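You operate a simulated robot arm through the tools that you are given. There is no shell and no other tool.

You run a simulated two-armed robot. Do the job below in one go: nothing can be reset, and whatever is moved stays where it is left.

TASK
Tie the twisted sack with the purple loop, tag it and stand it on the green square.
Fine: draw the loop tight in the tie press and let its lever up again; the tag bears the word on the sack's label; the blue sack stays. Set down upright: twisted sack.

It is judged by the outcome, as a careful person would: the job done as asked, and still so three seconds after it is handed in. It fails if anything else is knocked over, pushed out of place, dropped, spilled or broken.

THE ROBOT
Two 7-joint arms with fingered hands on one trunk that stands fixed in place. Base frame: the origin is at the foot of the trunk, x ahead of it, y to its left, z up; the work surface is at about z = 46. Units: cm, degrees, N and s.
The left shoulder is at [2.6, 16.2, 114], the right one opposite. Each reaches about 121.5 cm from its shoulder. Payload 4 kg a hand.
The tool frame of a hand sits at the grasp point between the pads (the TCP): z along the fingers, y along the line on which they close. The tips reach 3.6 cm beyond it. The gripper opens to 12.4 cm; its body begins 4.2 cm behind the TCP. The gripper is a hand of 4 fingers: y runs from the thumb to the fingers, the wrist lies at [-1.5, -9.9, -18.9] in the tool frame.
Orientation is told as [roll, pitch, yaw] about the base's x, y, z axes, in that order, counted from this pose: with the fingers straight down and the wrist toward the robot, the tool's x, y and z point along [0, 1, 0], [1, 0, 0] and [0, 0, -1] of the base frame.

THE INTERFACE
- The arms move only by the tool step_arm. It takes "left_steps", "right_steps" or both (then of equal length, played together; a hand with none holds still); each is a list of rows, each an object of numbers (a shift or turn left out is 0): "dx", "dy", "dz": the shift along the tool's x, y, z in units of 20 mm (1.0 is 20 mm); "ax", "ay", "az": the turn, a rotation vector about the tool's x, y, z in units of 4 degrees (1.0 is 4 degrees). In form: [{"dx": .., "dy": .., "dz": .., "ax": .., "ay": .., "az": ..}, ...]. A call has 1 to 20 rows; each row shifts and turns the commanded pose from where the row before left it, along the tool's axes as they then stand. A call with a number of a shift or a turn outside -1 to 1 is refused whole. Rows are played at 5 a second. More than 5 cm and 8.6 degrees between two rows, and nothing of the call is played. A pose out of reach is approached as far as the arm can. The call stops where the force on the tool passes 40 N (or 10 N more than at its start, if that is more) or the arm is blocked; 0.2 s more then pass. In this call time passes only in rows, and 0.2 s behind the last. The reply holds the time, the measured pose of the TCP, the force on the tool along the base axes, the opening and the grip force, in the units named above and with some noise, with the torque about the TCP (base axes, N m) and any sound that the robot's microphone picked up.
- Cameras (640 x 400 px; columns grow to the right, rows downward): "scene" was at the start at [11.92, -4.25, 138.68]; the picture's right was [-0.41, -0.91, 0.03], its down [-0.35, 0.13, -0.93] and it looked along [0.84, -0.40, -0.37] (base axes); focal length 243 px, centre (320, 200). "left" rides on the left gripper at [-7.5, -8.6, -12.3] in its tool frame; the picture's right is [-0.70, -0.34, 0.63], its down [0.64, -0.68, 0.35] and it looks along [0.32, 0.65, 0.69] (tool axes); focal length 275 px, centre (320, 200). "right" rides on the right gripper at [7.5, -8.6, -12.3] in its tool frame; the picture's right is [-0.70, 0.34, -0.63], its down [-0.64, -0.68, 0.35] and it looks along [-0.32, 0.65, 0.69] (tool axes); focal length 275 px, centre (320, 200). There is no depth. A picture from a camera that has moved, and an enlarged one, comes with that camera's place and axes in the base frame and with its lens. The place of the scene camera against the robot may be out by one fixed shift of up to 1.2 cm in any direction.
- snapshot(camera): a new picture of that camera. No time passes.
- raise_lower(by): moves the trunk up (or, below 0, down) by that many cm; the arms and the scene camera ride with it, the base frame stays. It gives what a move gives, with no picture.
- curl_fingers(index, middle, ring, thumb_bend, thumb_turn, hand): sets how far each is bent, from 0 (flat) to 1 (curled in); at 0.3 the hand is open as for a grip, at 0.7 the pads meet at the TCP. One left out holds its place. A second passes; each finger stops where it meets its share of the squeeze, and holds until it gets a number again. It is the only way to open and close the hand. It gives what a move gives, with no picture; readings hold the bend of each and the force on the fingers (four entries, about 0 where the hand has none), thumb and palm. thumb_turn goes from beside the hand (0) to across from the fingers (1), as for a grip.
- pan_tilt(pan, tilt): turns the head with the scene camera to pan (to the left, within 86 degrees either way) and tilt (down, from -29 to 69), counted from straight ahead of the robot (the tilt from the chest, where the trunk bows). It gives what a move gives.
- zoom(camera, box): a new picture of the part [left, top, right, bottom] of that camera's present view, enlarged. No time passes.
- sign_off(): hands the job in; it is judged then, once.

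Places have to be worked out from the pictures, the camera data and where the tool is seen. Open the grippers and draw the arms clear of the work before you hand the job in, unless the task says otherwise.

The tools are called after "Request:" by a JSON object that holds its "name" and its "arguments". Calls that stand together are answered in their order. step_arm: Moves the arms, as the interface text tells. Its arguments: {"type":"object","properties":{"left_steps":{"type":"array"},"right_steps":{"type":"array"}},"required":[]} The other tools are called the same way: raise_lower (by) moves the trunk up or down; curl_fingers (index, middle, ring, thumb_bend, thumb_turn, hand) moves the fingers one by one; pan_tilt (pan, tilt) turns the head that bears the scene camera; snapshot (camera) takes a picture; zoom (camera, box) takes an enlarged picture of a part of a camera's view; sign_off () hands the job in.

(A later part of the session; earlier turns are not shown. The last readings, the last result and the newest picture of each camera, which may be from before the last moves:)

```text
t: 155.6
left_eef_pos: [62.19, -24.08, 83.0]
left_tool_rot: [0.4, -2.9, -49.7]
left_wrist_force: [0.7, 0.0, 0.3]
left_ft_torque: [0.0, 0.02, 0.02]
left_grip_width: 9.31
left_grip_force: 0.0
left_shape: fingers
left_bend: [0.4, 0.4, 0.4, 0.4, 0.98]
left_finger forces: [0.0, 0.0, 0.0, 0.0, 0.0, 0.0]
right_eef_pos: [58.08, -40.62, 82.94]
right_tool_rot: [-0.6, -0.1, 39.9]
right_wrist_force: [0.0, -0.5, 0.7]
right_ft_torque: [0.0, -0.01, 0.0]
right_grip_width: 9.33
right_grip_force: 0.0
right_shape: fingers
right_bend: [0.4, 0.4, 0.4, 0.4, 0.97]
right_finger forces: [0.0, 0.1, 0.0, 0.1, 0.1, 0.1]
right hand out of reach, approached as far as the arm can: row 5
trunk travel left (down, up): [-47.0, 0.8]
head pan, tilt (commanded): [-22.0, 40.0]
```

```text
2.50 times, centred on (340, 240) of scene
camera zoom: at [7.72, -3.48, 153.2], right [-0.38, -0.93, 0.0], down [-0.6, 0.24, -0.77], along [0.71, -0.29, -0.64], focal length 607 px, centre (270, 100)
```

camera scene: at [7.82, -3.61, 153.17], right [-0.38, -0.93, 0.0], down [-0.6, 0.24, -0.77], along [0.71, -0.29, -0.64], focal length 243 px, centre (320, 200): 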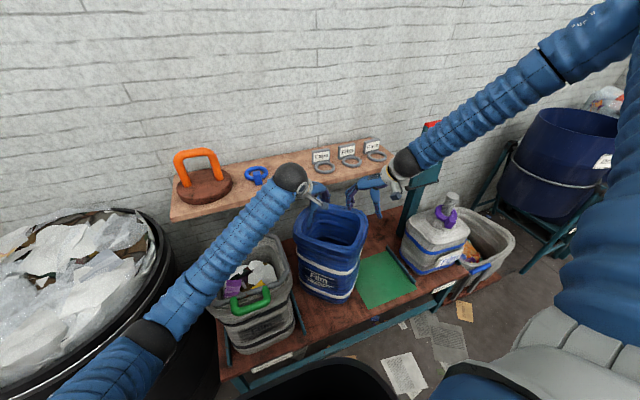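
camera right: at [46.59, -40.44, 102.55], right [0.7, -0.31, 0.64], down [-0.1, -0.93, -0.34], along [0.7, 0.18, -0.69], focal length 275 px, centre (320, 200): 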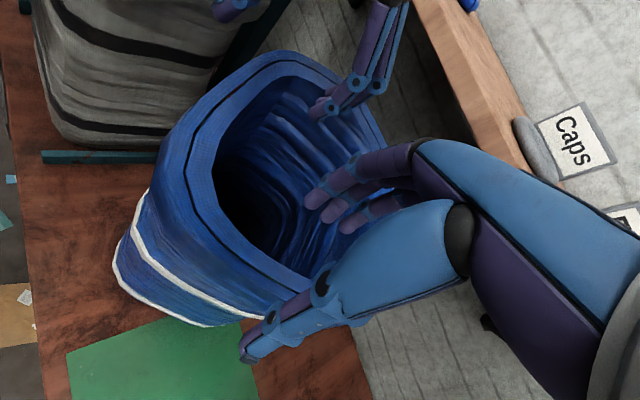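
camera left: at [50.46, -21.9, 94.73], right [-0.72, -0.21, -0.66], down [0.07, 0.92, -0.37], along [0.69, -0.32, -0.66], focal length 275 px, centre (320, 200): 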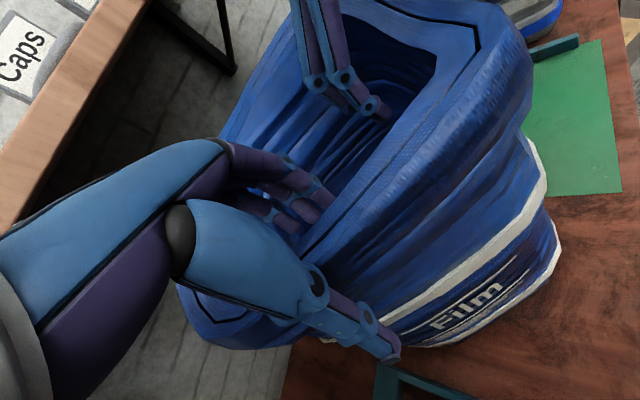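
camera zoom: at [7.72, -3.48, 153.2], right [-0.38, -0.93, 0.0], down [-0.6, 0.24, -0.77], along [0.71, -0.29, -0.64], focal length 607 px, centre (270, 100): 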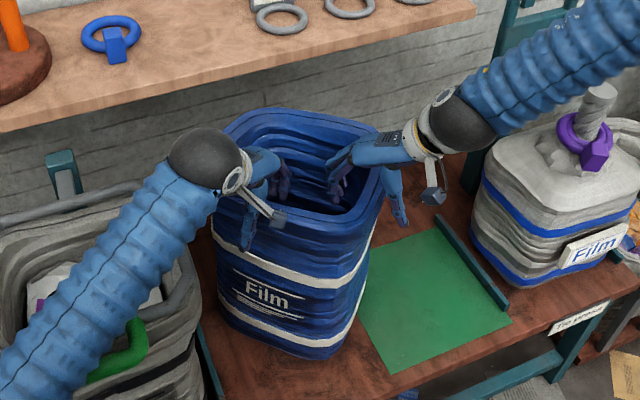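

The right arm touched its limit at this trunk height. For margin I lift both hands 9 cm and lower the trunk by 9, so the hands end at the same place with lower shoulders.

Request:
{"name": "step_arm", "arguments": {"left_steps": [{"dz": -0.9}, {"dz": -0.9}, {"dz": -0.9}, {"dz": -0.9}, {"dz": -0.9}], "right_steps": [{"dz": -0.9}, {"dz": -0.9}, {"dz": -0.9}, {"dz": -0.9}, {"dz": -0.9}]}}

Request:
{"name": "raise_lower", "arguments": {"by": -8}}

Request:
{"name": "snapshot", "arguments": {"camera": "left"}}

Request:
{"name": "snapshot", "arguments": {"camera": "right"}}

Request:
{"name": "snapshot", "arguments": {"camera": "scene"}}

```text
t: 156.8
left_eef_pos: [61.92, -23.68, 92.05]
left_tool_rot: [0.3, -2.7, -49.8]
left_wrist_force: [0.5, -0.6, -0.3]
left_ft_torque: [-0.02, -0.01, 0.01]
left_grip_width: 9.3
left_grip_force: 0.0
left_shape: fingers
left_bend: [0.4, 0.4, 0.4, 0.4, 0.98]
left_finger forces: [0.1, 0.0, 0.0, 0.0, 0.0, 0.1]
right_eef_pos: [58.07, -40.66, 92.25]
right_tool_rot: [-0.3, -0.2, 40.1]
right_wrist_force: [0.0, -0.5, 0.6]
right_ft_torque: [-0.01, 0.02, -0.01]
right_grip_width: 9.3
right_grip_force: 0.1
right_shape: fingers
right_bend: [0.4, 0.4, 0.4, 0.4, 0.97]
right_finger forces: [0.0, 0.0, 0.0, 0.0, 0.1, 0.1]
trunk travel left (down, up): [-47.0, 0.8]
head pan, tilt (commanded): [-22.0, 40.0]
```

```text
t: 158.0
left_eef_pos: [61.7, -22.78, 89.23]
left_tool_rot: [2.4, -6.3, -49.6]
left_wrist_force: [0.2, -0.7, 1.0]
left_ft_torque: [0.0, 0.0, 0.0]
left_grip_width: 9.3
left_grip_force: 0.2
left_shape: fingers
left_bend: [0.4, 0.4, 0.4, 0.4, 0.98]
left_finger forces: [0.1, 0.0, 0.0, 0.0, 0.0, 0.0]
right_eef_pos: [56.98, -39.54, 85.8]
right_tool_rot: [-1.1, -0.9, 40.6]
right_wrist_force: [0.2, -0.6, 0.0]
right_ft_torque: [0.01, 0.04, 0.0]
right_grip_width: 9.34
right_grip_force: 0.1
right_shape: fingers
right_bend: [0.4, 0.4, 0.4, 0.4, 0.97]
right_finger forces: [0.1, 0.1, 0.0, 0.0, 0.0, 0.1]
trunk travel left (down, up): [-39.0, 8.8]
head pan, tilt (commanded): [-22.0, 40.0]
```

```text
taken
camera left: at [49.16, -20.24, 99.97], right [-0.68, -0.23, -0.7], down [0.09, 0.92, -0.39], along [0.73, -0.33, -0.6], focal length 275 px, centre (320, 200)
```

left: 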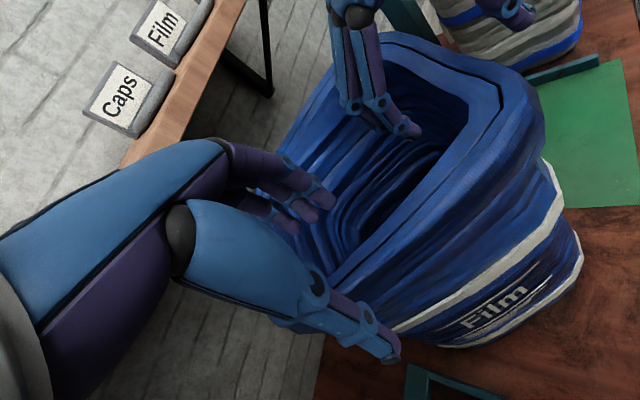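

```text
taken
camera right: at [45.27, -39.35, 97.62], right [0.69, -0.31, 0.65], down [-0.09, -0.94, -0.34], along [0.72, 0.18, -0.67], focal length 275 px, centre (320, 200)
```

right: 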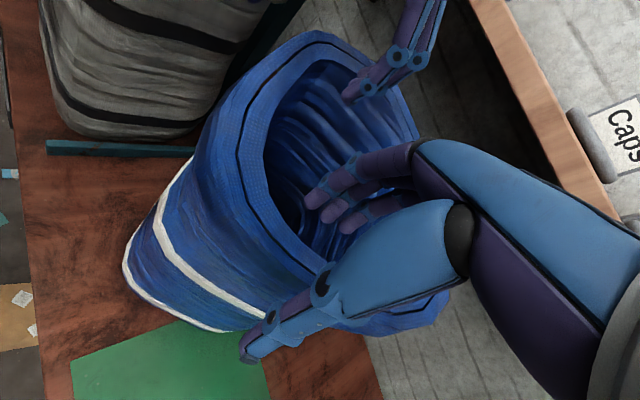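

```text
taken
camera scene: at [6.12, -0.58, 145.57], right [-0.33, -0.94, 0.0], down [-0.61, 0.21, -0.77], along [0.72, -0.26, -0.64], focal length 243 px, centre (320, 200)
```

scene: 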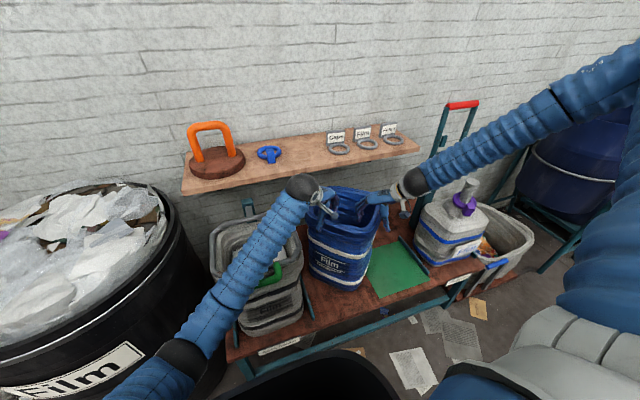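

Lowering the trunk pressed the left elbow onto something again (the whole torso is deflected). I raise the trunk back right away.

Request:
{"name": "raise_lower", "arguments": {"by": 8}}

Request:
{"name": "snapshot", "arguments": {"camera": "scene"}}

Request:
{"name": "zoom", "arguments": {"camera": "scene", "box": [0, 150, 320, 400]}}

```text
t: 158.5
left_eef_pos: [62.08, -24.96, 88.55]
left_tool_rot: [2.2, -5.3, -51.0]
left_wrist_force: [1.9, -0.3, 0.0]
left_ft_torque: [0.0, 0.13, -0.04]
left_grip_width: 9.29
left_grip_force: 0.0
left_shape: fingers
left_bend: [0.4, 0.4, 0.4, 0.4, 0.97]
left_finger forces: [0.1, 0.0, 0.1, 0.0, 0.0, 0.1]
right_eef_pos: [56.23, -42.72, 86.41]
right_tool_rot: [-0.8, -0.5, 38.7]
right_wrist_force: [7.5, 4.8, -3.7]
right_ft_torque: [-0.21, 0.49, 0.13]
right_grip_width: 9.32
right_grip_force: 0.0
right_shape: fingers
right_bend: [0.4, 0.4, 0.39, 0.4, 0.98]
right_finger forces: [0.0, 0.0, 0.7, 0.0, 0.1, 0.1]
trunk travel left (down, up): [-40.8, 7.0]
head pan, tilt (commanded): [-22.0, 40.0]
stopped: the arm was blocked; the commanded pose is now the measured one
```

```text
taken
camera scene: at [7.38, 3.24, 146.77], right [-0.28, -0.96, 0.01], down [-0.62, 0.17, -0.77], along [0.73, -0.22, -0.64], focal length 243 px, centre (320, 200)
```

scene: 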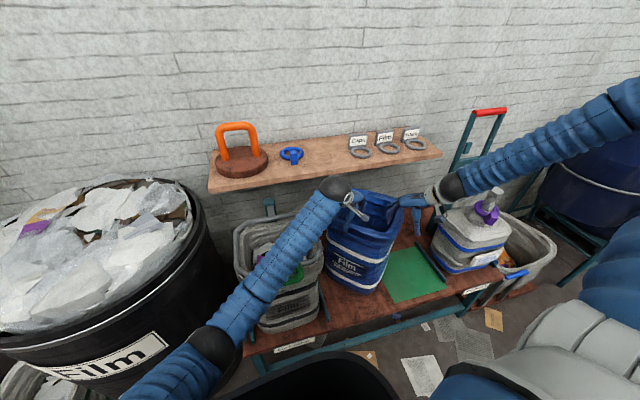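

```text
1.60 times, centred on (160, 275) of scene
camera zoom: at [7.38, 3.24, 146.77], right [-0.28, -0.96, 0.01], down [-0.62, 0.17, -0.77], along [0.73, -0.22, -0.64], focal length 389 px, centre (576, 80)
```

zoom: 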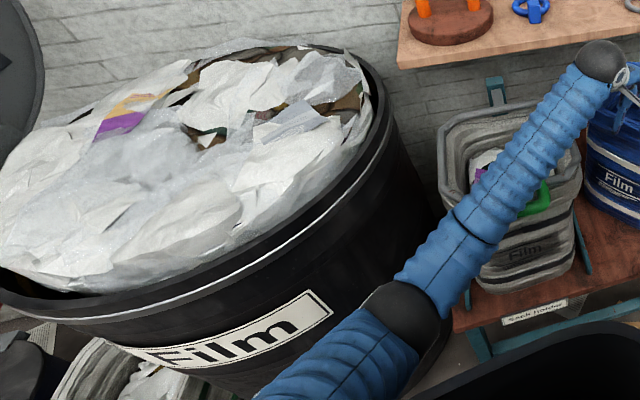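

The torso is still deflected and the right hand is leaning on the sack. I raise both hands straight up to free everything.

Request:
{"name": "step_arm", "arguments": {"left_steps": [{"dz": -0.7}, {"dz": -0.8}, {"dz": -0.9}, {"dz": -1}, {"dz": -1}], "right_steps": [{"dz": -0.7}, {"dz": -0.8}, {"dz": -0.9}, {"dz": -1}, {"dz": -1}]}}

Request:
{"name": "snapshot", "arguments": {"camera": "scene"}}

```text
t: 158.8
left_eef_pos: [63.25, -25.85, 82.22]
left_tool_rot: [3.4, -0.6, -51.0]
left_wrist_force: [-6.1, 1.8, -0.2]
left_ft_torque: [-0.08, -0.23, -0.04]
left_grip_width: 9.35
left_grip_force: 3.8
left_shape: fingers
left_bend: [0.4, 0.4, 0.4, 0.4, 0.98]
left_finger forces: [0.0, 0.0, 0.1, 0.0, 7.1, 0.0]
right_eef_pos: [55.09, -49.03, 87.81]
right_tool_rot: [-0.5, -3.8, 36.0]
right_wrist_force: [12.2, 6.8, -5.8]
right_ft_torque: [-0.34, 0.9, 0.19]
right_grip_width: 9.27
right_grip_force: 0.1
right_shape: fingers
right_bend: [0.4, 0.4, 0.4, 0.4, 0.97]
right_finger forces: [0.0, 0.0, 0.0, 0.1, 0.1, 0.0]
trunk travel left (down, up): [-40.8, 7.0]
head pan, tilt (commanded): [-22.0, 40.0]
stopped in row 1 (right hand): the arm was blocked; the commanded pose is now the measured one
```

```text
taken
camera scene: at [8.47, 7.44, 146.94], right [-0.18, -0.98, 0.0], down [-0.64, 0.12, -0.76], along [0.74, -0.14, -0.65], focal length 243 px, centre (320, 200)
```

scene: 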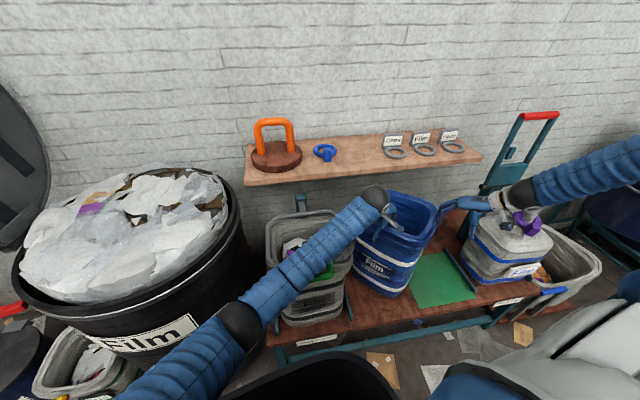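

The torso is twisting because an arm is jammed. I try raising only the left arm, step by step.

Request:
{"name": "step_arm", "arguments": {"left_steps": [{"dz": -1}, {"dz": -1}, {"dz": -1}, {"dz": -1}]}}

Request:
{"name": "snapshot", "arguments": {"camera": "scene"}}

```text
t: 159.2
left_eef_pos: [51.53, -57.36, 83.79]
left_tool_rot: [3.6, -0.7, -66.1]
left_wrist_force: [23.4, 29.7, 17.6]
left_ft_torque: [-1.02, 1.14, 0.16]
left_grip_width: 9.38
left_grip_force: 1.2
left_shape: fingers
left_bend: [0.4, 0.4, 0.4, 0.4, 0.97]
left_finger forces: [0.1, 0.0, 0.0, 0.1, 2.5, 0.0]
right_eef_pos: [36.71, -78.25, 87.1]
right_tool_rot: [-0.5, -3.7, 19.0]
right_wrist_force: [-0.6, 0.1, -5.2]
right_ft_torque: [-0.03, -0.03, -0.06]
right_grip_width: 9.32
right_grip_force: 0.1
right_shape: fingers
right_bend: [0.4, 0.4, 0.4, 0.4, 0.98]
right_finger forces: [0.1, 0.0, 0.0, 0.0, 0.0, 0.0]
trunk travel left (down, up): [-40.8, 7.0]
head pan, tilt (commanded): [-22.0, 40.0]
stopped in row 1 (left hand): the arm was blocked; the commanded pose is now the measured one
```

```text
taken
camera scene: at [8.53, -1.84, 146.82], right [-0.39, -0.92, 0.01], down [-0.61, 0.25, -0.76], along [0.69, -0.3, -0.66], focal length 243 px, centre (320, 200)
```

scene: 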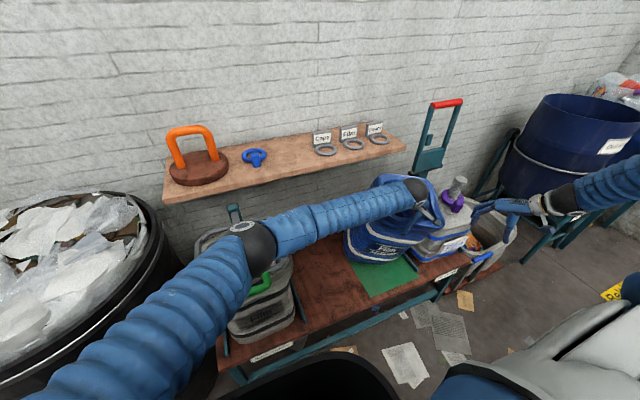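

The torso swung back and the left arm swept into the blue sack. I stop and inspect the state carefully.

Request:
{"name": "zoom", "arguments": {"camera": "scene", "box": [320, 140, 560, 310]}}

Request:
{"name": "snapshot", "arguments": {"camera": "right"}}

Request:
{"name": "snapshot", "arguments": {"camera": "left"}}

```text
2.35 times, centred on (440, 225) of scene
camera zoom: at [8.53, -1.84, 146.82], right [-0.39, -0.92, 0.01], down [-0.61, 0.25, -0.76], along [0.69, -0.3, -0.66], focal length 572 px, centre (38, 141)
```

zoom: 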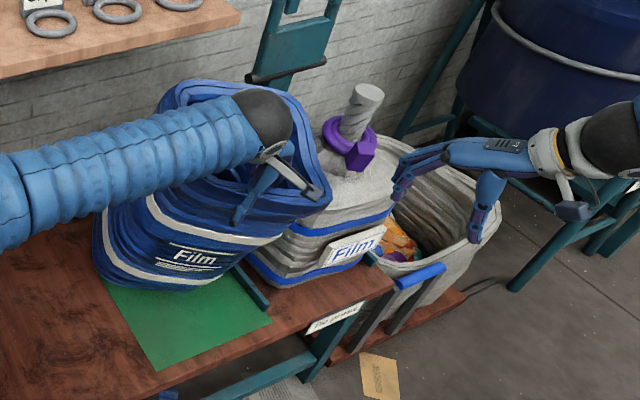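

```text
taken
camera right: at [25.34, -74.14, 98.66], right [0.5, -0.56, 0.66], down [-0.41, -0.83, -0.38], along [0.76, -0.08, -0.65], focal length 275 px, centre (320, 200)
```

right: 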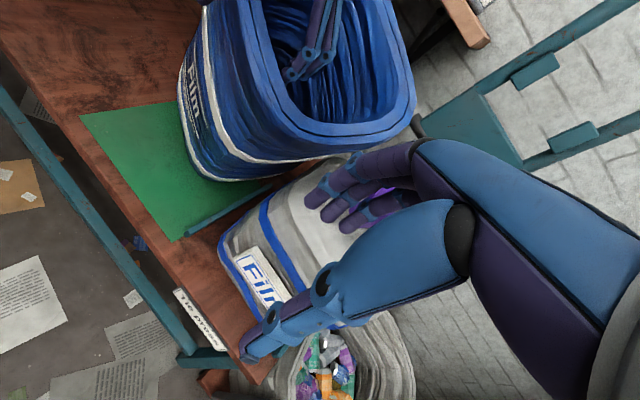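

```text
taken
camera left: at [40.43, -52.67, 95.33], right [-0.73, 0.03, -0.68], down [0.33, 0.89, -0.31], along [0.59, -0.46, -0.66], focal length 275 px, centre (320, 200)
```

left: 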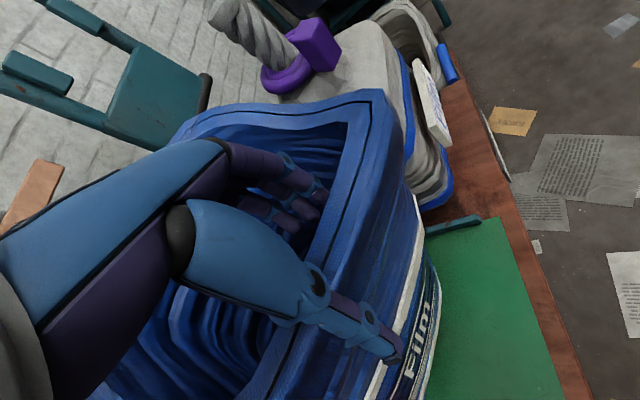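

Request:
{"name": "zoom", "arguments": {"camera": "scene", "box": [150, 180, 370, 380]}}

```text
2.00 times, centred on (260, 280) of scene
camera zoom: at [8.53, -1.84, 146.82], right [-0.39, -0.92, 0.01], down [-0.61, 0.25, -0.76], along [0.69, -0.3, -0.66], focal length 486 px, centre (440, 40)
```

zoom: 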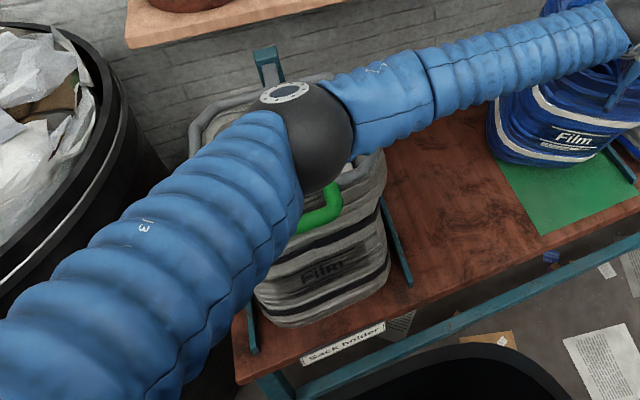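

The blue sack leans right against the left hand, pushing back on it. I ease the left hand slowly in the direction it is being pushed so the sack can right itself.

Request:
{"name": "step_arm", "arguments": {"left_steps": [{"dx": 0.4, "dy": -0.25, "dz": -0.2}, {"dx": 0.4, "dy": -0.25, "dz": -0.2}]}}

Request:
{"name": "snapshot", "arguments": {"camera": "scene"}}

Request:
{"name": "snapshot", "arguments": {"camera": "right"}}

```text
t: 159.5
left_eef_pos: [56.93, -60.49, 81.04]
left_tool_rot: [6.7, 3.7, -62.0]
left_wrist_force: [6.1, 6.2, -1.3]
left_ft_torque: [-0.43, 0.46, 0.01]
left_grip_width: 9.32
left_grip_force: 0.1
left_shape: fingers
left_bend: [0.4, 0.4, 0.4, 0.4, 0.97]
left_finger forces: [0.0, 0.0, 0.0, 0.1, 0.0, 0.1]
right_eef_pos: [42.49, -81.63, 83.86]
right_tool_rot: [2.7, -5.0, 23.0]
right_wrist_force: [-2.3, 3.5, 2.3]
right_ft_torque: [-0.36, -0.09, -0.09]
right_grip_width: 9.31
right_grip_force: 0.1
right_shape: fingers
right_bend: [0.4, 0.4, 0.4, 0.4, 0.97]
right_finger forces: [0.1, 0.0, 0.0, 0.0, 0.0, 0.0]
trunk travel left (down, up): [-40.8, 7.0]
head pan, tilt (commanded): [-22.0, 40.0]
stopped in row 1 (left hand): the arm was blocked; the commanded pose is now the measured one
```

```text
taken
camera scene: at [8.79, -25.05, 147.37], right [-0.37, -0.92, -0.12], down [-0.61, 0.34, -0.71], along [0.7, -0.19, -0.69], focal length 243 px, centre (320, 200)
```

scene: 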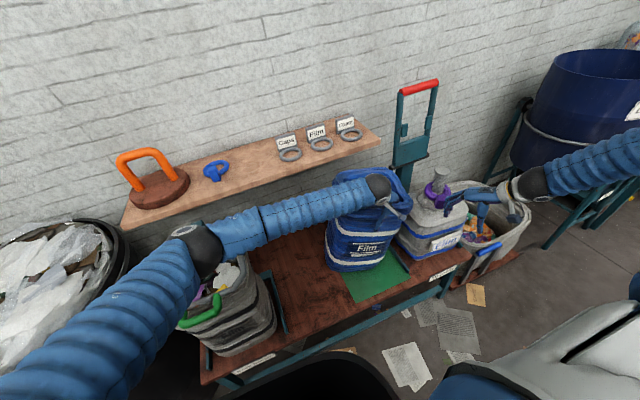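

```text
taken
camera right: at [30.85, -79.03, 95.47], right [0.54, -0.56, 0.63], down [-0.35, -0.83, -0.43], along [0.76, 0.01, -0.65], focal length 275 px, centre (320, 200)
```

right: 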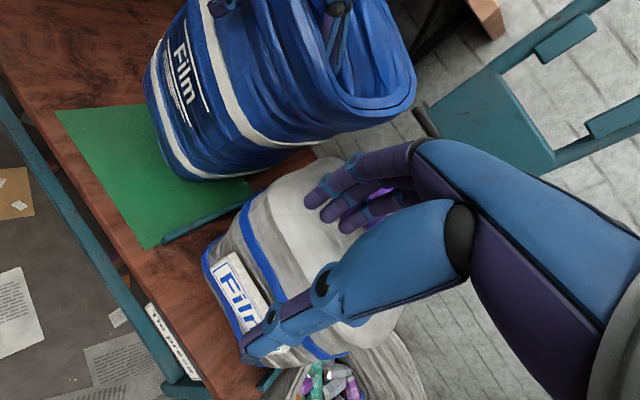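

The torso itself is swaying. I let a second pass without arm motion (opening the left hand a bit so it doesn't hold the sack) to let things settle.

Request:
{"name": "curl_fingers", "arguments": {"hand": "left", "index": 0.3, "middle": 0.3, "ring": 0.3, "thumb_bend": 0.3}}

Request:
{"name": "snapshot", "arguments": {"camera": "scene"}}

Request:
{"name": "snapshot", "arguments": {"camera": "right"}}

```text
t: 159.8
left_eef_pos: [60.51, -57.76, 84.76]
left_tool_rot: [5.0, -0.7, -53.6]
left_wrist_force: [-5.9, -3.6, 1.5]
left_ft_torque: [0.32, -0.42, 0.1]
left_grip_width: 12.32
left_grip_force: 0.5
left_shape: fingers
left_bend: [0.3, 0.3, 0.3, 0.3, 0.97]
left_finger forces: [0.2, 0.0, 0.0, 0.0, 0.7, 0.0]
right_eef_pos: [41.41, -83.66, 90.59]
right_tool_rot: [-4.4, -7.5, 24.5]
right_wrist_force: [-0.7, -0.8, -0.3]
right_ft_torque: [-0.01, -0.06, -0.01]
right_grip_width: 9.3
right_grip_force: 0.0
right_shape: fingers
right_bend: [0.4, 0.4, 0.4, 0.4, 0.98]
right_finger forces: [0.1, 0.0, 0.0, 0.1, 0.1, 0.0]
trunk travel left (down, up): [-40.8, 7.0]
head pan, tilt (commanded): [-22.0, 40.0]
stopped (left hand): the arm was blocked; the commanded pose is now the measured one
```

```text
taken
camera scene: at [7.53, -32.13, 147.01], right [-0.37, -0.91, -0.18], down [-0.6, 0.38, -0.7], along [0.71, -0.16, -0.69], focal length 243 px, centre (320, 200)
```

scene: 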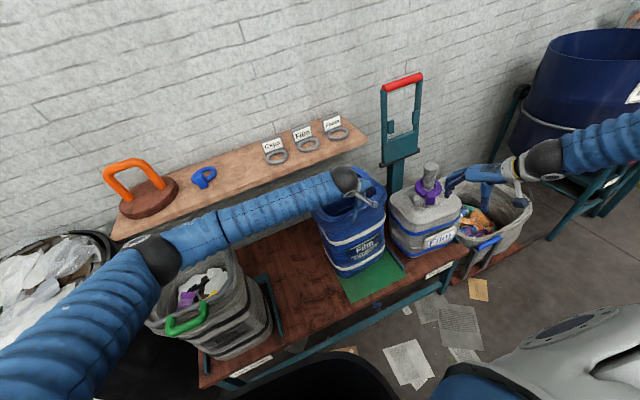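

```text
taken
camera right: at [28.79, -80.19, 100.93], right [0.49, -0.49, 0.72], down [-0.3, -0.87, -0.38], along [0.82, -0.03, -0.57], focal length 275 px, centre (320, 200)
```

right: 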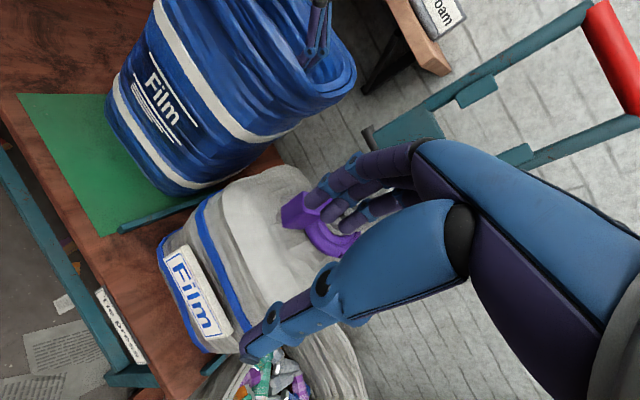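

The torso keeps swaying to the right. To keep the sacks from being dragged, I try to lift both hands straight up out of them now.

Request:
{"name": "step_arm", "arguments": {"left_steps": [{"dz": -1}, {"dz": -1}, {"dz": -1}, {"dz": -1}, {"dz": -1}, {"dz": -1}], "right_steps": [{"dz": -1}, {"dz": -1}, {"dz": -1}, {"dz": -1}, {"dz": -1}, {"dz": -1}]}}

Request:
{"name": "snapshot", "arguments": {"camera": "scene"}}

```text
t: 160.2
left_eef_pos: [62.92, -49.77, 90.19]
left_tool_rot: [-3.3, -7.6, -48.7]
left_wrist_force: [-4.4, -3.2, 0.1]
left_ft_torque: [0.22, -0.34, 0.12]
left_grip_width: 12.35
left_grip_force: 0.1
left_shape: fingers
left_bend: [0.3, 0.3, 0.3, 0.3, 0.97]
left_finger forces: [0.1, 0.1, 0.0, 0.0, 0.0, 0.1]
right_eef_pos: [45.49, -73.92, 104.34]
right_tool_rot: [-13.1, -13.4, 29.6]
right_wrist_force: [0.1, -0.2, -2.3]
right_ft_torque: [0.03, -0.08, 0.01]
right_grip_width: 9.29
right_grip_force: 0.2
right_shape: fingers
right_bend: [0.4, 0.4, 0.4, 0.4, 0.98]
right_finger forces: [0.0, 0.0, 0.1, 0.0, 0.0, 0.0]
trunk travel left (down, up): [-40.8, 7.0]
head pan, tilt (commanded): [-22.0, 40.0]
stopped in row 1 (left hand): the arm was blocked; the commanded pose is now the measured one
```

```text
taken
camera scene: at [8.93, -28.49, 147.2], right [-0.39, -0.91, -0.15], down [-0.6, 0.37, -0.71], along [0.7, -0.18, -0.69], focal length 243 px, centre (320, 200)
```

scene: 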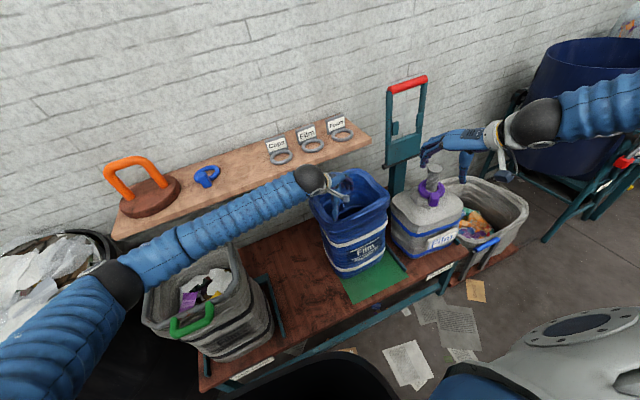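

The sway is turning back and both sacks look upright. Continuing to lift the hands out.

Request:
{"name": "step_arm", "arguments": {"left_steps": [{"dz": -1}, {"dz": -1}, {"dz": -1}, {"dz": -1}, {"dz": -1}, {"dz": -1}]}}

Request:
{"name": "snapshot", "arguments": {"camera": "scene"}}

```text
t: 160.5
left_eef_pos: [60.92, -30.58, 96.59]
left_tool_rot: [-12.9, -17.5, -47.7]
left_wrist_force: [-3.7, -2.2, -0.8]
left_ft_torque: [0.19, -0.23, 0.18]
left_grip_width: 12.37
left_grip_force: 0.0
left_shape: fingers
left_bend: [0.3, 0.3, 0.3, 0.3, 0.97]
left_finger forces: [0.0, 0.0, 0.0, 0.0, 0.0, 0.1]
right_eef_pos: [43.94, -48.98, 114.67]
right_tool_rot: [-19.8, -13.4, 35.1]
right_wrist_force: [-1.1, -1.7, -2.1]
right_ft_torque: [0.1, -0.15, 0.09]
right_grip_width: 9.29
right_grip_force: 0.0
right_shape: fingers
right_bend: [0.4, 0.4, 0.4, 0.4, 0.98]
right_finger forces: [0.0, 0.1, 0.0, 0.1, 0.0, 0.0]
trunk travel left (down, up): [-40.8, 7.0]
head pan, tilt (commanded): [-22.0, 40.0]
stopped in row 1 (left hand): the arm was blocked; the commanded pose is now the measured one
```

```text
taken
camera scene: at [9.98, -9.26, 147.14], right [-0.43, -0.9, -0.03], down [-0.59, 0.3, -0.75], along [0.69, -0.3, -0.66], focal length 243 px, centre (320, 200)
```

scene: 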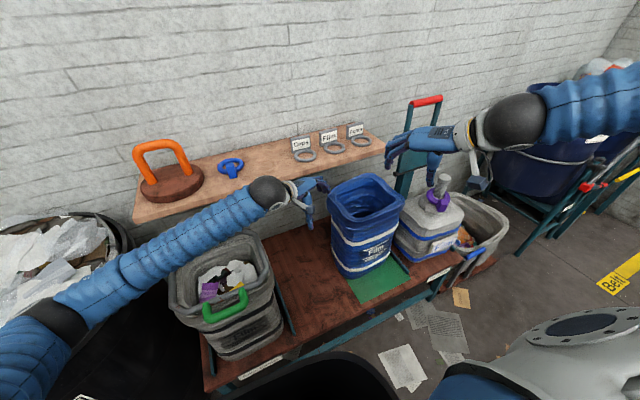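

Hands are out of the sacks. Continuing to lift while the sway passes.

Request:
{"name": "step_arm", "arguments": {"left_steps": [{"dz": -1}, {"dz": -1}, {"dz": -1}, {"dz": -1}], "right_steps": [{"dz": -0.5}, {"dz": -0.5}, {"dz": -0.5}, {"dz": -0.5}]}}

Request:
{"name": "snapshot", "arguments": {"camera": "scene"}}

```text
t: 160.8
left_eef_pos: [59.13, -21.86, 97.47]
left_tool_rot: [-10.6, -17.4, -42.4]
left_wrist_force: [-0.3, -3.3, 0.1]
left_ft_torque: [0.33, -0.04, 0.05]
left_grip_width: 12.35
left_grip_force: 0.1
left_shape: fingers
left_bend: [0.3, 0.3, 0.3, 0.3, 0.98]
left_finger forces: [0.1, 0.0, 0.1, 0.0, 0.0, 0.0]
right_eef_pos: [43.42, -43.7, 115.3]
right_tool_rot: [-24.2, -8.6, 39.5]
right_wrist_force: [-0.9, -4.1, -1.1]
right_ft_torque: [0.33, -0.2, 0.17]
right_grip_width: 9.33
right_grip_force: 0.0
right_shape: fingers
right_bend: [0.4, 0.4, 0.4, 0.4, 0.97]
right_finger forces: [0.1, 0.1, 0.1, 0.1, 0.0, 0.1]
trunk travel left (down, up): [-40.8, 7.0]
head pan, tilt (commanded): [-22.0, 40.0]
stopped in row 1 (left hand): the arm was blocked; the commanded pose is now the measured one
```

```text
taken
camera scene: at [5.05, -4.36, 146.84], right [-0.37, -0.93, -0.01], down [-0.6, 0.25, -0.76], along [0.71, -0.28, -0.65], focal length 243 px, centre (320, 200)
```

scene: 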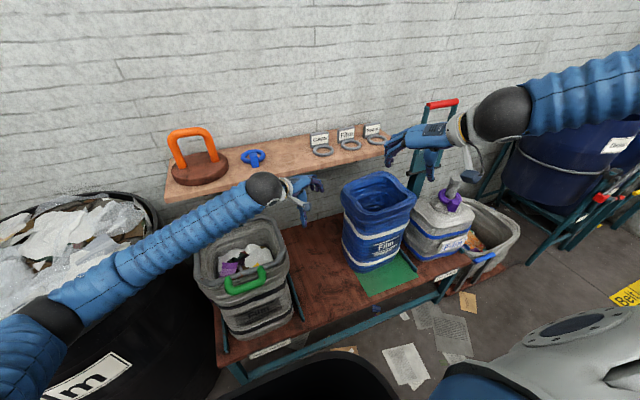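

The torso is nearly back to normal. Waiting without arm motion and re-checking.

Request:
{"name": "pan_tilt", "arguments": {"pan": -22, "tilt": 40}}

Request:
{"name": "snapshot", "arguments": {"camera": "scene"}}

```text
t: 161.4
left_eef_pos: [60.71, -24.84, 97.07]
left_tool_rot: [-10.9, -16.9, -44.1]
left_wrist_force: [0.3, 0.1, -0.2]
left_ft_torque: [-0.03, -0.06, 0.02]
left_grip_width: 12.35
left_grip_force: 0.1
left_shape: fingers
left_bend: [0.3, 0.3, 0.3, 0.3, 0.98]
left_finger forces: [0.0, 0.1, 0.0, 0.1, 0.0, 0.0]
right_eef_pos: [44.46, -46.08, 115.29]
right_tool_rot: [-24.0, -8.3, 37.6]
right_wrist_force: [-0.7, 0.3, 0.1]
right_ft_torque: [0.01, 0.04, -0.02]
right_grip_width: 9.31
right_grip_force: 0.1
right_shape: fingers
right_bend: [0.4, 0.4, 0.4, 0.4, 0.97]
right_finger forces: [0.0, 0.0, 0.0, 0.0, 0.0, 0.0]
trunk travel left (down, up): [-40.8, 7.0]
head pan, tilt (commanded): [-22.0, 40.0]
```

```text
taken
camera scene: at [8.06, -3.74, 146.9], right [-0.38, -0.93, 0.0], down [-0.6, 0.24, -0.76], along [0.7, -0.29, -0.65], focal length 243 px, centre (320, 200)
```

scene: 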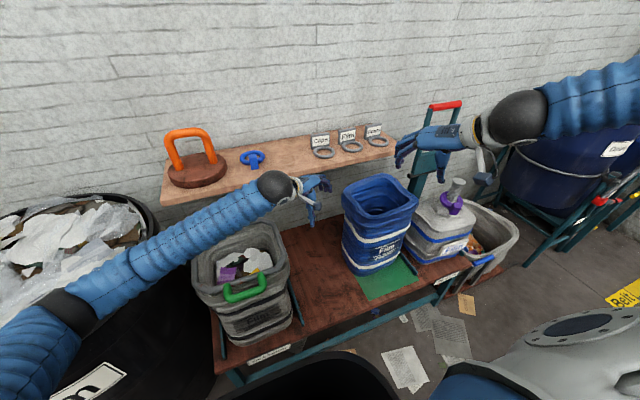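

Settled: torso is back to nominal and both sacks stand upright. I now take the left arm up and out of this area for good.

Request:
{"name": "step_arm", "arguments": {"left_steps": [{"dx": -0.18, "dy": 0.29, "dz": -0.94}, {"dx": -0.18, "dy": 0.29, "dz": -0.94}, {"dx": -0.18, "dy": 0.29, "dz": -0.94}, {"dx": -0.18, "dy": 0.29, "dz": -0.94}, {"dx": -0.18, "dy": 0.29, "dz": -0.94}, {"dx": -0.18, "dy": 0.29, "dz": -0.94}]}}

Request:
{"name": "snapshot", "arguments": {"camera": "scene"}}

```text
t: 162.8
left_eef_pos: [60.9, -24.57, 108.93]
left_tool_rot: [-11.0, -16.8, -44.1]
left_wrist_force: [-0.2, -0.3, 0.9]
left_ft_torque: [0.03, 0.02, 0.0]
left_grip_width: 12.33
left_grip_force: 0.1
left_shape: fingers
left_bend: [0.3, 0.3, 0.3, 0.3, 0.98]
left_finger forces: [0.0, 0.0, 0.0, 0.1, 0.0, 0.0]
right_eef_pos: [44.79, -45.95, 115.08]
right_tool_rot: [-23.8, -8.1, 37.5]
right_wrist_force: [-0.4, 0.5, 0.0]
right_ft_torque: [-0.03, -0.03, -0.02]
right_grip_width: 9.32
right_grip_force: 0.0
right_shape: fingers
right_bend: [0.4, 0.4, 0.4, 0.4, 0.97]
right_finger forces: [0.0, 0.1, 0.1, 0.1, 0.0, 0.0]
trunk travel left (down, up): [-40.8, 7.0]
head pan, tilt (commanded): [-22.0, 40.0]
```

```text
taken
camera scene: at [8.25, -3.6, 146.88], right [-0.37, -0.93, 0.0], down [-0.61, 0.24, -0.76], along [0.7, -0.29, -0.65], focal length 243 px, centre (320, 200)
```

scene: 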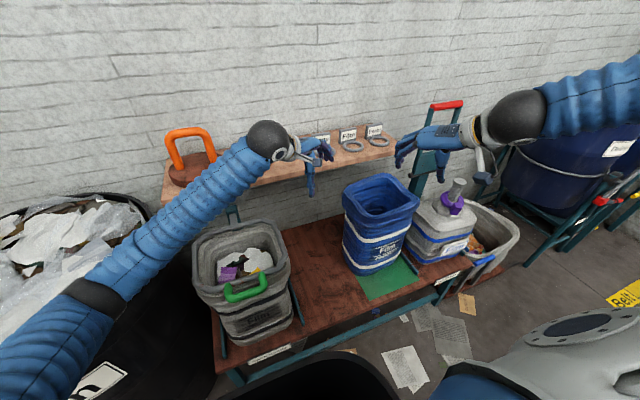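

Good. Continuing to raise the left hand well clear.

Request:
{"name": "step_arm", "arguments": {"left_steps": [{"dx": -0.18, "dy": 0.29, "dz": -0.94}, {"dx": -0.18, "dy": 0.29, "dz": -0.94}, {"dx": -0.18, "dy": 0.29, "dz": -0.94}, {"dx": -0.18, "dy": 0.29, "dz": -0.94}, {"dx": -0.18, "dy": 0.29, "dz": -0.94}, {"dx": -0.18, "dy": 0.29, "dz": -0.94}, {"dx": -0.18, "dy": 0.29, "dz": -0.94}, {"dx": -0.18, "dy": 0.29, "dz": -0.94}, {"dx": -0.18, "dy": 0.29, "dz": -0.94}, {"dx": -0.18, "dy": 0.29, "dz": -0.94}, {"dx": -0.18, "dy": 0.29, "dz": -0.94}, {"dx": -0.18, "dy": 0.29, "dz": -0.94}]}}

Request:
{"name": "snapshot", "arguments": {"camera": "scene"}}

Request:
{"name": "snapshot", "arguments": {"camera": "left"}}

Request:
{"name": "snapshot", "arguments": {"camera": "right"}}

```text
t: 165.4
left_eef_pos: [61.3, -24.67, 133.05]
left_tool_rot: [-10.9, -16.9, -44.0]
left_wrist_force: [0.7, 0.4, 0.4]
left_ft_torque: [-0.01, 0.04, 0.0]
left_grip_width: 12.31
left_grip_force: 0.0
left_shape: fingers
left_bend: [0.3, 0.3, 0.3, 0.3, 0.98]
left_finger forces: [0.0, 0.0, 0.1, 0.1, 0.0, 0.1]
right_eef_pos: [44.87, -45.84, 114.99]
right_tool_rot: [-23.8, -8.2, 37.5]
right_wrist_force: [1.2, -0.3, -0.6]
right_ft_torque: [0.01, -0.01, -0.02]
right_grip_width: 9.31
right_grip_force: 0.0
right_shape: fingers
right_bend: [0.4, 0.4, 0.4, 0.4, 0.97]
right_finger forces: [0.0, 0.0, 0.0, 0.0, 0.0, 0.0]
trunk travel left (down, up): [-40.8, 7.0]
head pan, tilt (commanded): [-22.0, 40.0]
```

```text
taken
camera scene: at [8.28, -3.59, 146.88], right [-0.37, -0.93, 0.0], down [-0.61, 0.24, -0.76], along [0.7, -0.29, -0.65], focal length 243 px, centre (320, 200)
```

scene: 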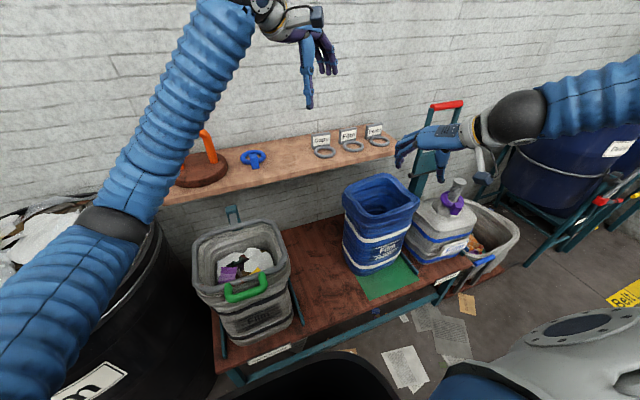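

```text
taken
camera left: at [49.01, -19.84, 143.32], right [-0.69, -0.45, -0.57], down [0.02, 0.77, -0.64], along [0.72, -0.45, -0.52], focal length 275 px, centre (320, 200)
```

left: 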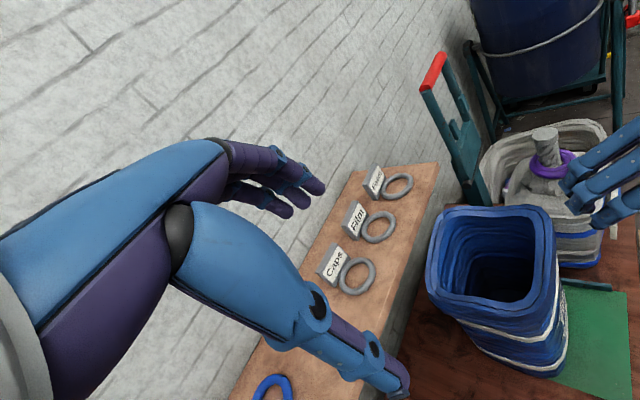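

```text
taken
camera right: at [29.98, -42.49, 121.9], right [0.4, -0.17, 0.9], down [-0.09, -0.98, -0.15], along [0.91, -0.02, -0.41], focal length 275 px, centre (320, 200)
```

right: 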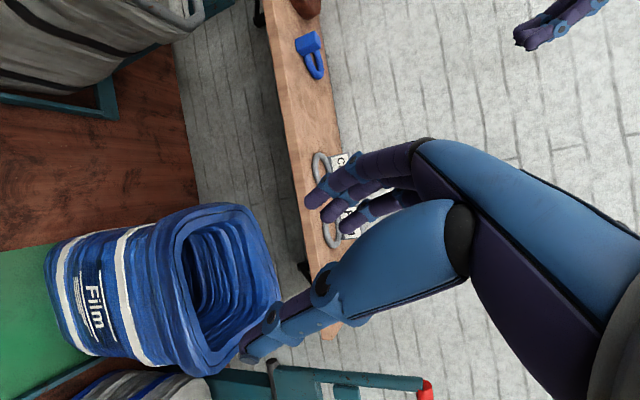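

Everything stands. I zoom in on the blue sack from both wrist cameras to get its new pose.

Request:
{"name": "zoom", "arguments": {"camera": "left", "box": [400, 180, 640, 400]}}

Request:
{"name": "zoom", "arguments": {"camera": "right", "box": [20, 180, 300, 400]}}

Request:
{"name": "zoom", "arguments": {"camera": "scene", "box": [320, 150, 480, 310]}}

```text
1.82 times, centred on (520, 290) of left
camera zoom: at [49.01, -19.84, 143.32], right [-0.69, -0.45, -0.57], down [0.02, 0.77, -0.64], along [0.72, -0.45, -0.52], focal length 500 px, centre (-44, 36)
```

zoom: 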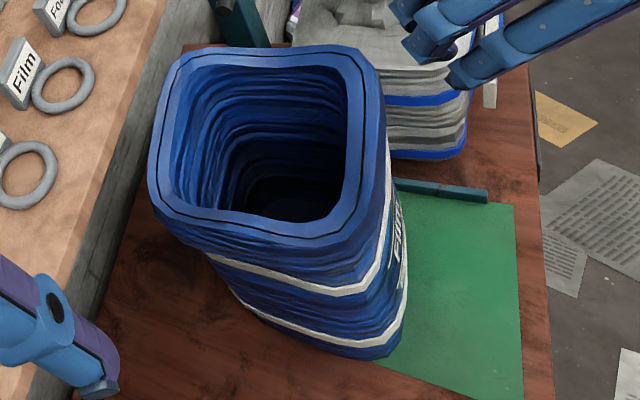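

```text
1.82 times, centred on (160, 290) of right
camera zoom: at [29.98, -42.49, 121.9], right [0.4, -0.17, 0.9], down [-0.09, -0.98, -0.15], along [0.91, -0.02, -0.41], focal length 500 px, centre (611, 36)
```

zoom: 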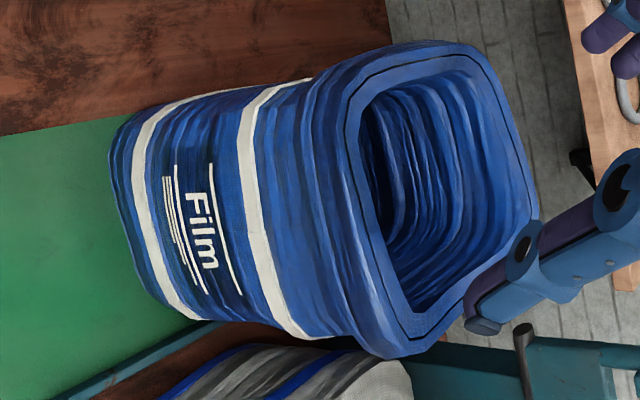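

```text
2.50 times, centred on (400, 230) of scene
camera zoom: at [8.28, -3.59, 146.88], right [-0.37, -0.93, 0.0], down [-0.61, 0.24, -0.76], along [0.7, -0.29, -0.65], focal length 607 px, centre (120, 125)
```

zoom: 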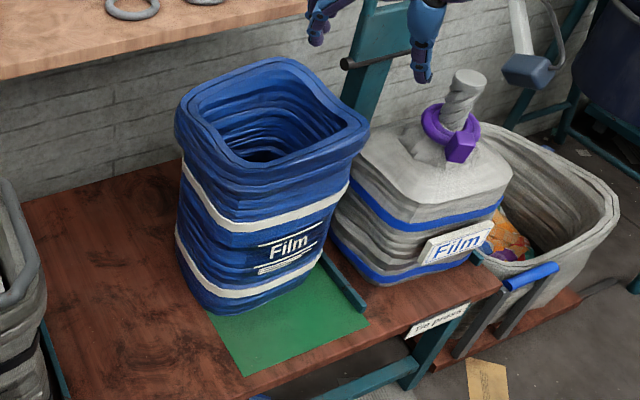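

Luckily the blue sack now stands square (rotation ≈0), centre ≈(70.5,−54.5); it only needs shifting by about (−9,+27) cm. First I park the left arm: straighten its hand and move it up and forward, away from the bin.

Request:
{"name": "step_arm", "arguments": {"left_steps": [{"ax": 0.85, "ay": 0.55, "dz": -0.5}, {"ax": 0.85, "ay": 0.55, "dz": -0.5}, {"ax": 0.85, "ay": 0.55}, {"ax": 0.85, "ay": 0.55}, {"ax": 0.85, "ay": 0.55}, {"dx": 0.9, "dz": -0.2}, {"dx": 0.9, "dz": -0.2}, {"dx": 0.9, "dz": -0.2}, {"dx": 0.9, "dz": -0.2}, {"dx": 0.9, "dz": -0.2}, {"dx": 0.9, "dz": -0.2}], "right_steps": [{"dz": 0}, {"dz": 0}, {"dz": 0}, {"dz": 0}, {"dz": 0}, {"dz": 0}, {"dz": 0}, {"dz": 0}, {"dz": 0}, {"dz": 0}, {"dz": 0}]}}

Request:
{"name": "step_arm", "arguments": {"left_steps": [{"dx": 0.9, "dz": -0.2}, {"dx": 0.9, "dz": -0.2}, {"dx": 0.9, "dz": -0.2}, {"dx": 0.9, "dz": -0.2}, {"dx": 0.9, "dz": -0.2}, {"dx": 0.9, "dz": -0.2}, {"dx": 0.9, "dz": -0.2}, {"dx": 0.9, "dz": -0.2}]}}

Request:
{"name": "snapshot", "arguments": {"camera": "scene"}}

```text
t: 167.8
left_eef_pos: [68.89, -16.37, 137.28]
left_tool_rot: [0.3, 0.1, -45.7]
left_wrist_force: [0.1, 0.2, 0.4]
left_ft_torque: [0.0, -0.04, -0.01]
left_grip_width: 12.32
left_grip_force: 0.1
left_shape: fingers
left_bend: [0.3, 0.3, 0.3, 0.3, 0.98]
left_finger forces: [0.0, 0.0, 0.0, 0.1, 0.0, 0.1]
right_eef_pos: [44.94, -45.93, 115.02]
right_tool_rot: [-23.8, -8.1, 37.5]
right_wrist_force: [0.0, 0.2, -0.8]
right_ft_torque: [0.0, 0.02, -0.01]
right_grip_width: 9.32
right_grip_force: 0.0
right_shape: fingers
right_bend: [0.4, 0.4, 0.4, 0.4, 0.97]
right_finger forces: [0.1, 0.1, 0.0, 0.0, 0.1, 0.1]
trunk travel left (down, up): [-40.8, 7.0]
head pan, tilt (commanded): [-22.0, 40.0]
```

```text
t: 169.6
left_eef_pos: [79.02, -6.29, 140.59]
left_tool_rot: [0.3, 0.2, -45.6]
left_wrist_force: [1.5, 0.1, -0.2]
left_ft_torque: [-0.04, -0.01, 0.0]
left_grip_width: 12.33
left_grip_force: 0.1
left_shape: fingers
left_bend: [0.3, 0.3, 0.3, 0.3, 0.98]
left_finger forces: [0.0, 0.1, 0.0, 0.1, 0.0, 0.1]
right_eef_pos: [44.91, -45.83, 115.09]
right_tool_rot: [-23.8, -8.0, 37.5]
right_wrist_force: [0.4, -0.8, 0.2]
right_ft_torque: [-0.01, 0.0, 0.02]
right_grip_width: 9.31
right_grip_force: 0.0
right_shape: fingers
right_bend: [0.4, 0.4, 0.4, 0.4, 0.97]
right_finger forces: [0.0, 0.0, 0.0, 0.0, 0.1, 0.0]
trunk travel left (down, up): [-40.8, 7.0]
head pan, tilt (commanded): [-22.0, 40.0]
```

```text
taken
camera scene: at [8.33, -3.52, 146.88], right [-0.38, -0.93, 0.01], down [-0.61, 0.24, -0.76], along [0.7, -0.29, -0.65], focal length 243 px, centre (320, 200)
```

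scene: 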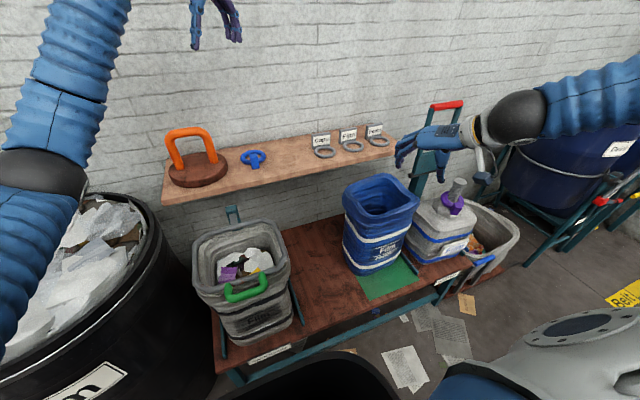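

Left arm is parked clear. Now I straighten the right hand (to fingers-down, yaw 0) in place and lower the trunk back to its original height.

Request:
{"name": "step_arm", "arguments": {"right_steps": [{"ax": 0.33, "ay": 0.99}, {"ax": 0.33, "ay": 0.99}, {"ax": 0.33, "ay": 0.99}, {"ax": 0.33, "ay": 0.99}, {"ax": 0.33, "ay": 0.99}, {"ax": 0.33, "ay": 0.99}]}}

Request:
{"name": "step_arm", "arguments": {"right_steps": [{"az": 1}, {"az": 1}, {"az": 1}, {"az": 1}, {"az": 1}, {"az": 1}, {"az": 1}, {"az": 1}, {"az": 1}]}}

Request:
{"name": "raise_lower", "arguments": {"by": -10.8}}

Request:
{"name": "snapshot", "arguments": {"camera": "scene"}}

```text
t: 171.0
left_eef_pos: [78.98, -6.43, 140.5]
left_tool_rot: [0.3, 0.1, -45.6]
left_wrist_force: [0.4, 0.6, 0.5]
left_ft_torque: [-0.01, 0.05, 0.03]
left_grip_width: 12.31
left_grip_force: 0.1
left_shape: fingers
left_bend: [0.3, 0.3, 0.3, 0.3, 0.98]
left_finger forces: [0.1, 0.0, 0.0, 0.1, 0.0, 0.0]
right_eef_pos: [44.93, -46.02, 114.95]
right_tool_rot: [0.3, -0.4, 35.9]
right_wrist_force: [0.3, -0.7, -0.1]
right_ft_torque: [-0.01, 0.0, -0.04]
right_grip_width: 9.32
right_grip_force: 0.1
right_shape: fingers
right_bend: [0.4, 0.4, 0.4, 0.4, 0.97]
right_finger forces: [0.0, 0.0, 0.0, 0.0, 0.0, 0.0]
trunk travel left (down, up): [-40.8, 7.0]
head pan, tilt (commanded): [-22.0, 40.0]
```

```text
t: 173.0
left_eef_pos: [79.02, -6.34, 140.46]
left_tool_rot: [0.3, 0.0, -45.5]
left_wrist_force: [-0.4, -0.5, -0.1]
left_ft_torque: [-0.03, -0.01, -0.02]
left_grip_width: 12.36
left_grip_force: 0.1
left_shape: fingers
left_bend: [0.3, 0.3, 0.3, 0.3, 0.98]
left_finger forces: [0.1, 0.0, 0.1, 0.0, 0.0, 0.0]
right_eef_pos: [45.4, -51.98, 114.72]
right_tool_rot: [1.8, -0.2, 4.0]
right_wrist_force: [0.1, -0.1, 0.2]
right_ft_torque: [0.0, 0.0, 0.02]
right_grip_width: 9.3
right_grip_force: 0.1
right_shape: fingers
right_bend: [0.4, 0.4, 0.4, 0.4, 0.97]
right_finger forces: [0.0, 0.0, 0.1, 0.0, 0.0, 0.0]
right hand out of reach, approached as far as the arm can: row 6, 7, 8, 9
trunk travel left (down, up): [-40.8, 7.0]
head pan, tilt (commanded): [-22.0, 40.0]
```

```text
t: 174.4
left_eef_pos: [79.09, -6.37, 129.84]
left_tool_rot: [0.2, 0.1, -45.7]
left_wrist_force: [0.2, -0.3, 0.2]
left_ft_torque: [-0.01, -0.01, -0.01]
left_grip_width: 12.33
left_grip_force: 0.0
left_shape: fingers
left_bend: [0.3, 0.3, 0.3, 0.3, 0.98]
left_finger forces: [0.0, 0.0, 0.0, 0.1, 0.0, 0.0]
right_eef_pos: [45.88, -51.84, 100.6]
right_tool_rot: [2.0, 3.5, 4.0]
right_wrist_force: [-0.2, 0.6, 0.3]
right_ft_torque: [-0.04, -0.02, -0.03]
right_grip_width: 9.32
right_grip_force: 0.1
right_shape: fingers
right_bend: [0.4, 0.4, 0.4, 0.4, 0.97]
right_finger forces: [0.0, 0.0, 0.0, 0.0, 0.0, 0.0]
trunk travel left (down, up): [-30.0, 17.8]
head pan, tilt (commanded): [-22.0, 40.0]
```

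```text
taken
camera scene: at [11.0, -3.54, 135.27], right [-0.37, -0.93, 0.03], down [-0.65, 0.24, -0.72], along [0.66, -0.29, -0.7], focal length 243 px, centre (320, 200)
```

scene: 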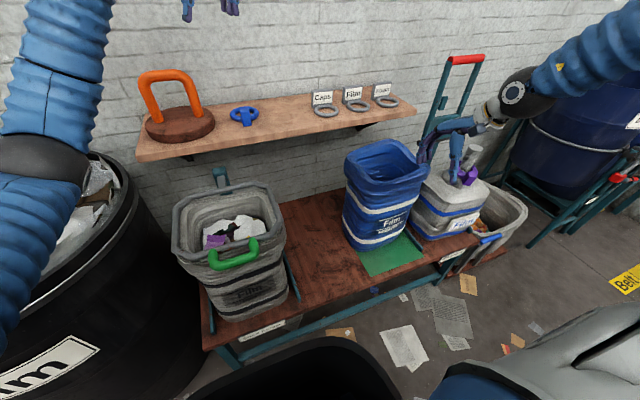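

Trunk is back at its original height. The right hand got too near the body; I move it forward over the blue sack's front wall and level it.

Request:
{"name": "step_arm", "arguments": {"right_steps": [{"dy": 0.88, "dx": -0.17, "dz": -0.3, "ax": -0.44, "ay": -0.25, "az": 0.5}, {"dy": 0.88, "dx": -0.17, "dz": -0.3, "ax": -0.44, "ay": -0.25, "az": 0.5}, {"dy": 0.88, "dx": -0.17, "dz": -0.3}, {"dy": 0.88, "dx": -0.17, "dz": -0.3}, {"dy": 0.88, "dx": -0.17}, {"dy": 0.88, "dx": -0.17}, {"dy": 0.88, "dx": -0.17}, {"dy": 0.6, "dx": -0.17}]}}

Request:
{"name": "snapshot", "arguments": {"camera": "right"}}

Request:
{"name": "zoom", "arguments": {"camera": "scene", "box": [320, 110, 480, 270]}}

```text
t: 176.2
left_eef_pos: [79.06, -6.35, 129.76]
left_tool_rot: [0.2, 0.1, -45.6]
left_wrist_force: [0.2, 0.0, 0.0]
left_ft_torque: [0.03, -0.02, 0.02]
left_grip_width: 12.32
left_grip_force: 0.0
left_shape: fingers
left_bend: [0.3, 0.3, 0.3, 0.3, 0.98]
left_finger forces: [0.0, 0.1, 0.0, 0.1, 0.1, 0.1]
right_eef_pos: [59.61, -57.16, 102.52]
right_tool_rot: [-0.2, 0.0, -0.2]
right_wrist_force: [-0.5, 0.1, -0.1]
right_ft_torque: [-0.06, -0.01, -0.01]
right_grip_width: 9.31
right_grip_force: 0.0
right_shape: fingers
right_bend: [0.4, 0.4, 0.4, 0.4, 0.97]
right_finger forces: [0.0, 0.0, 0.0, 0.1, 0.0, 0.1]
right hand out of reach, approached as far as the arm can: row 1, 2
trunk travel left (down, up): [-30.0, 17.8]
head pan, tilt (commanded): [-22.0, 40.0]
```

```text
taken
camera right: at [51.09, -49.6, 114.67], right [0.34, -0.7, 0.63], down [-0.68, -0.64, -0.34], along [0.65, -0.32, -0.69], focal length 275 px, centre (320, 200)
```

right: 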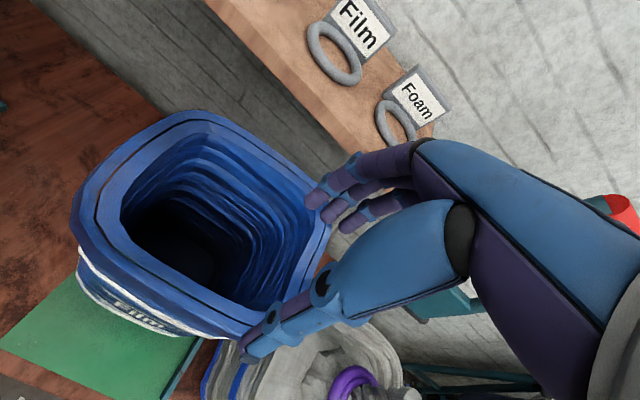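

```text
2.50 times, centred on (400, 190) of scene
camera zoom: at [11.08, -3.55, 135.25], right [-0.37, -0.93, 0.03], down [-0.65, 0.24, -0.72], along [0.66, -0.29, -0.7], focal length 607 px, centre (120, 225)
```

zoom: 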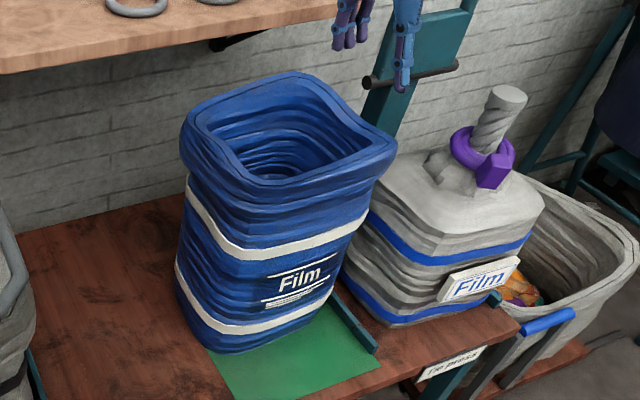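

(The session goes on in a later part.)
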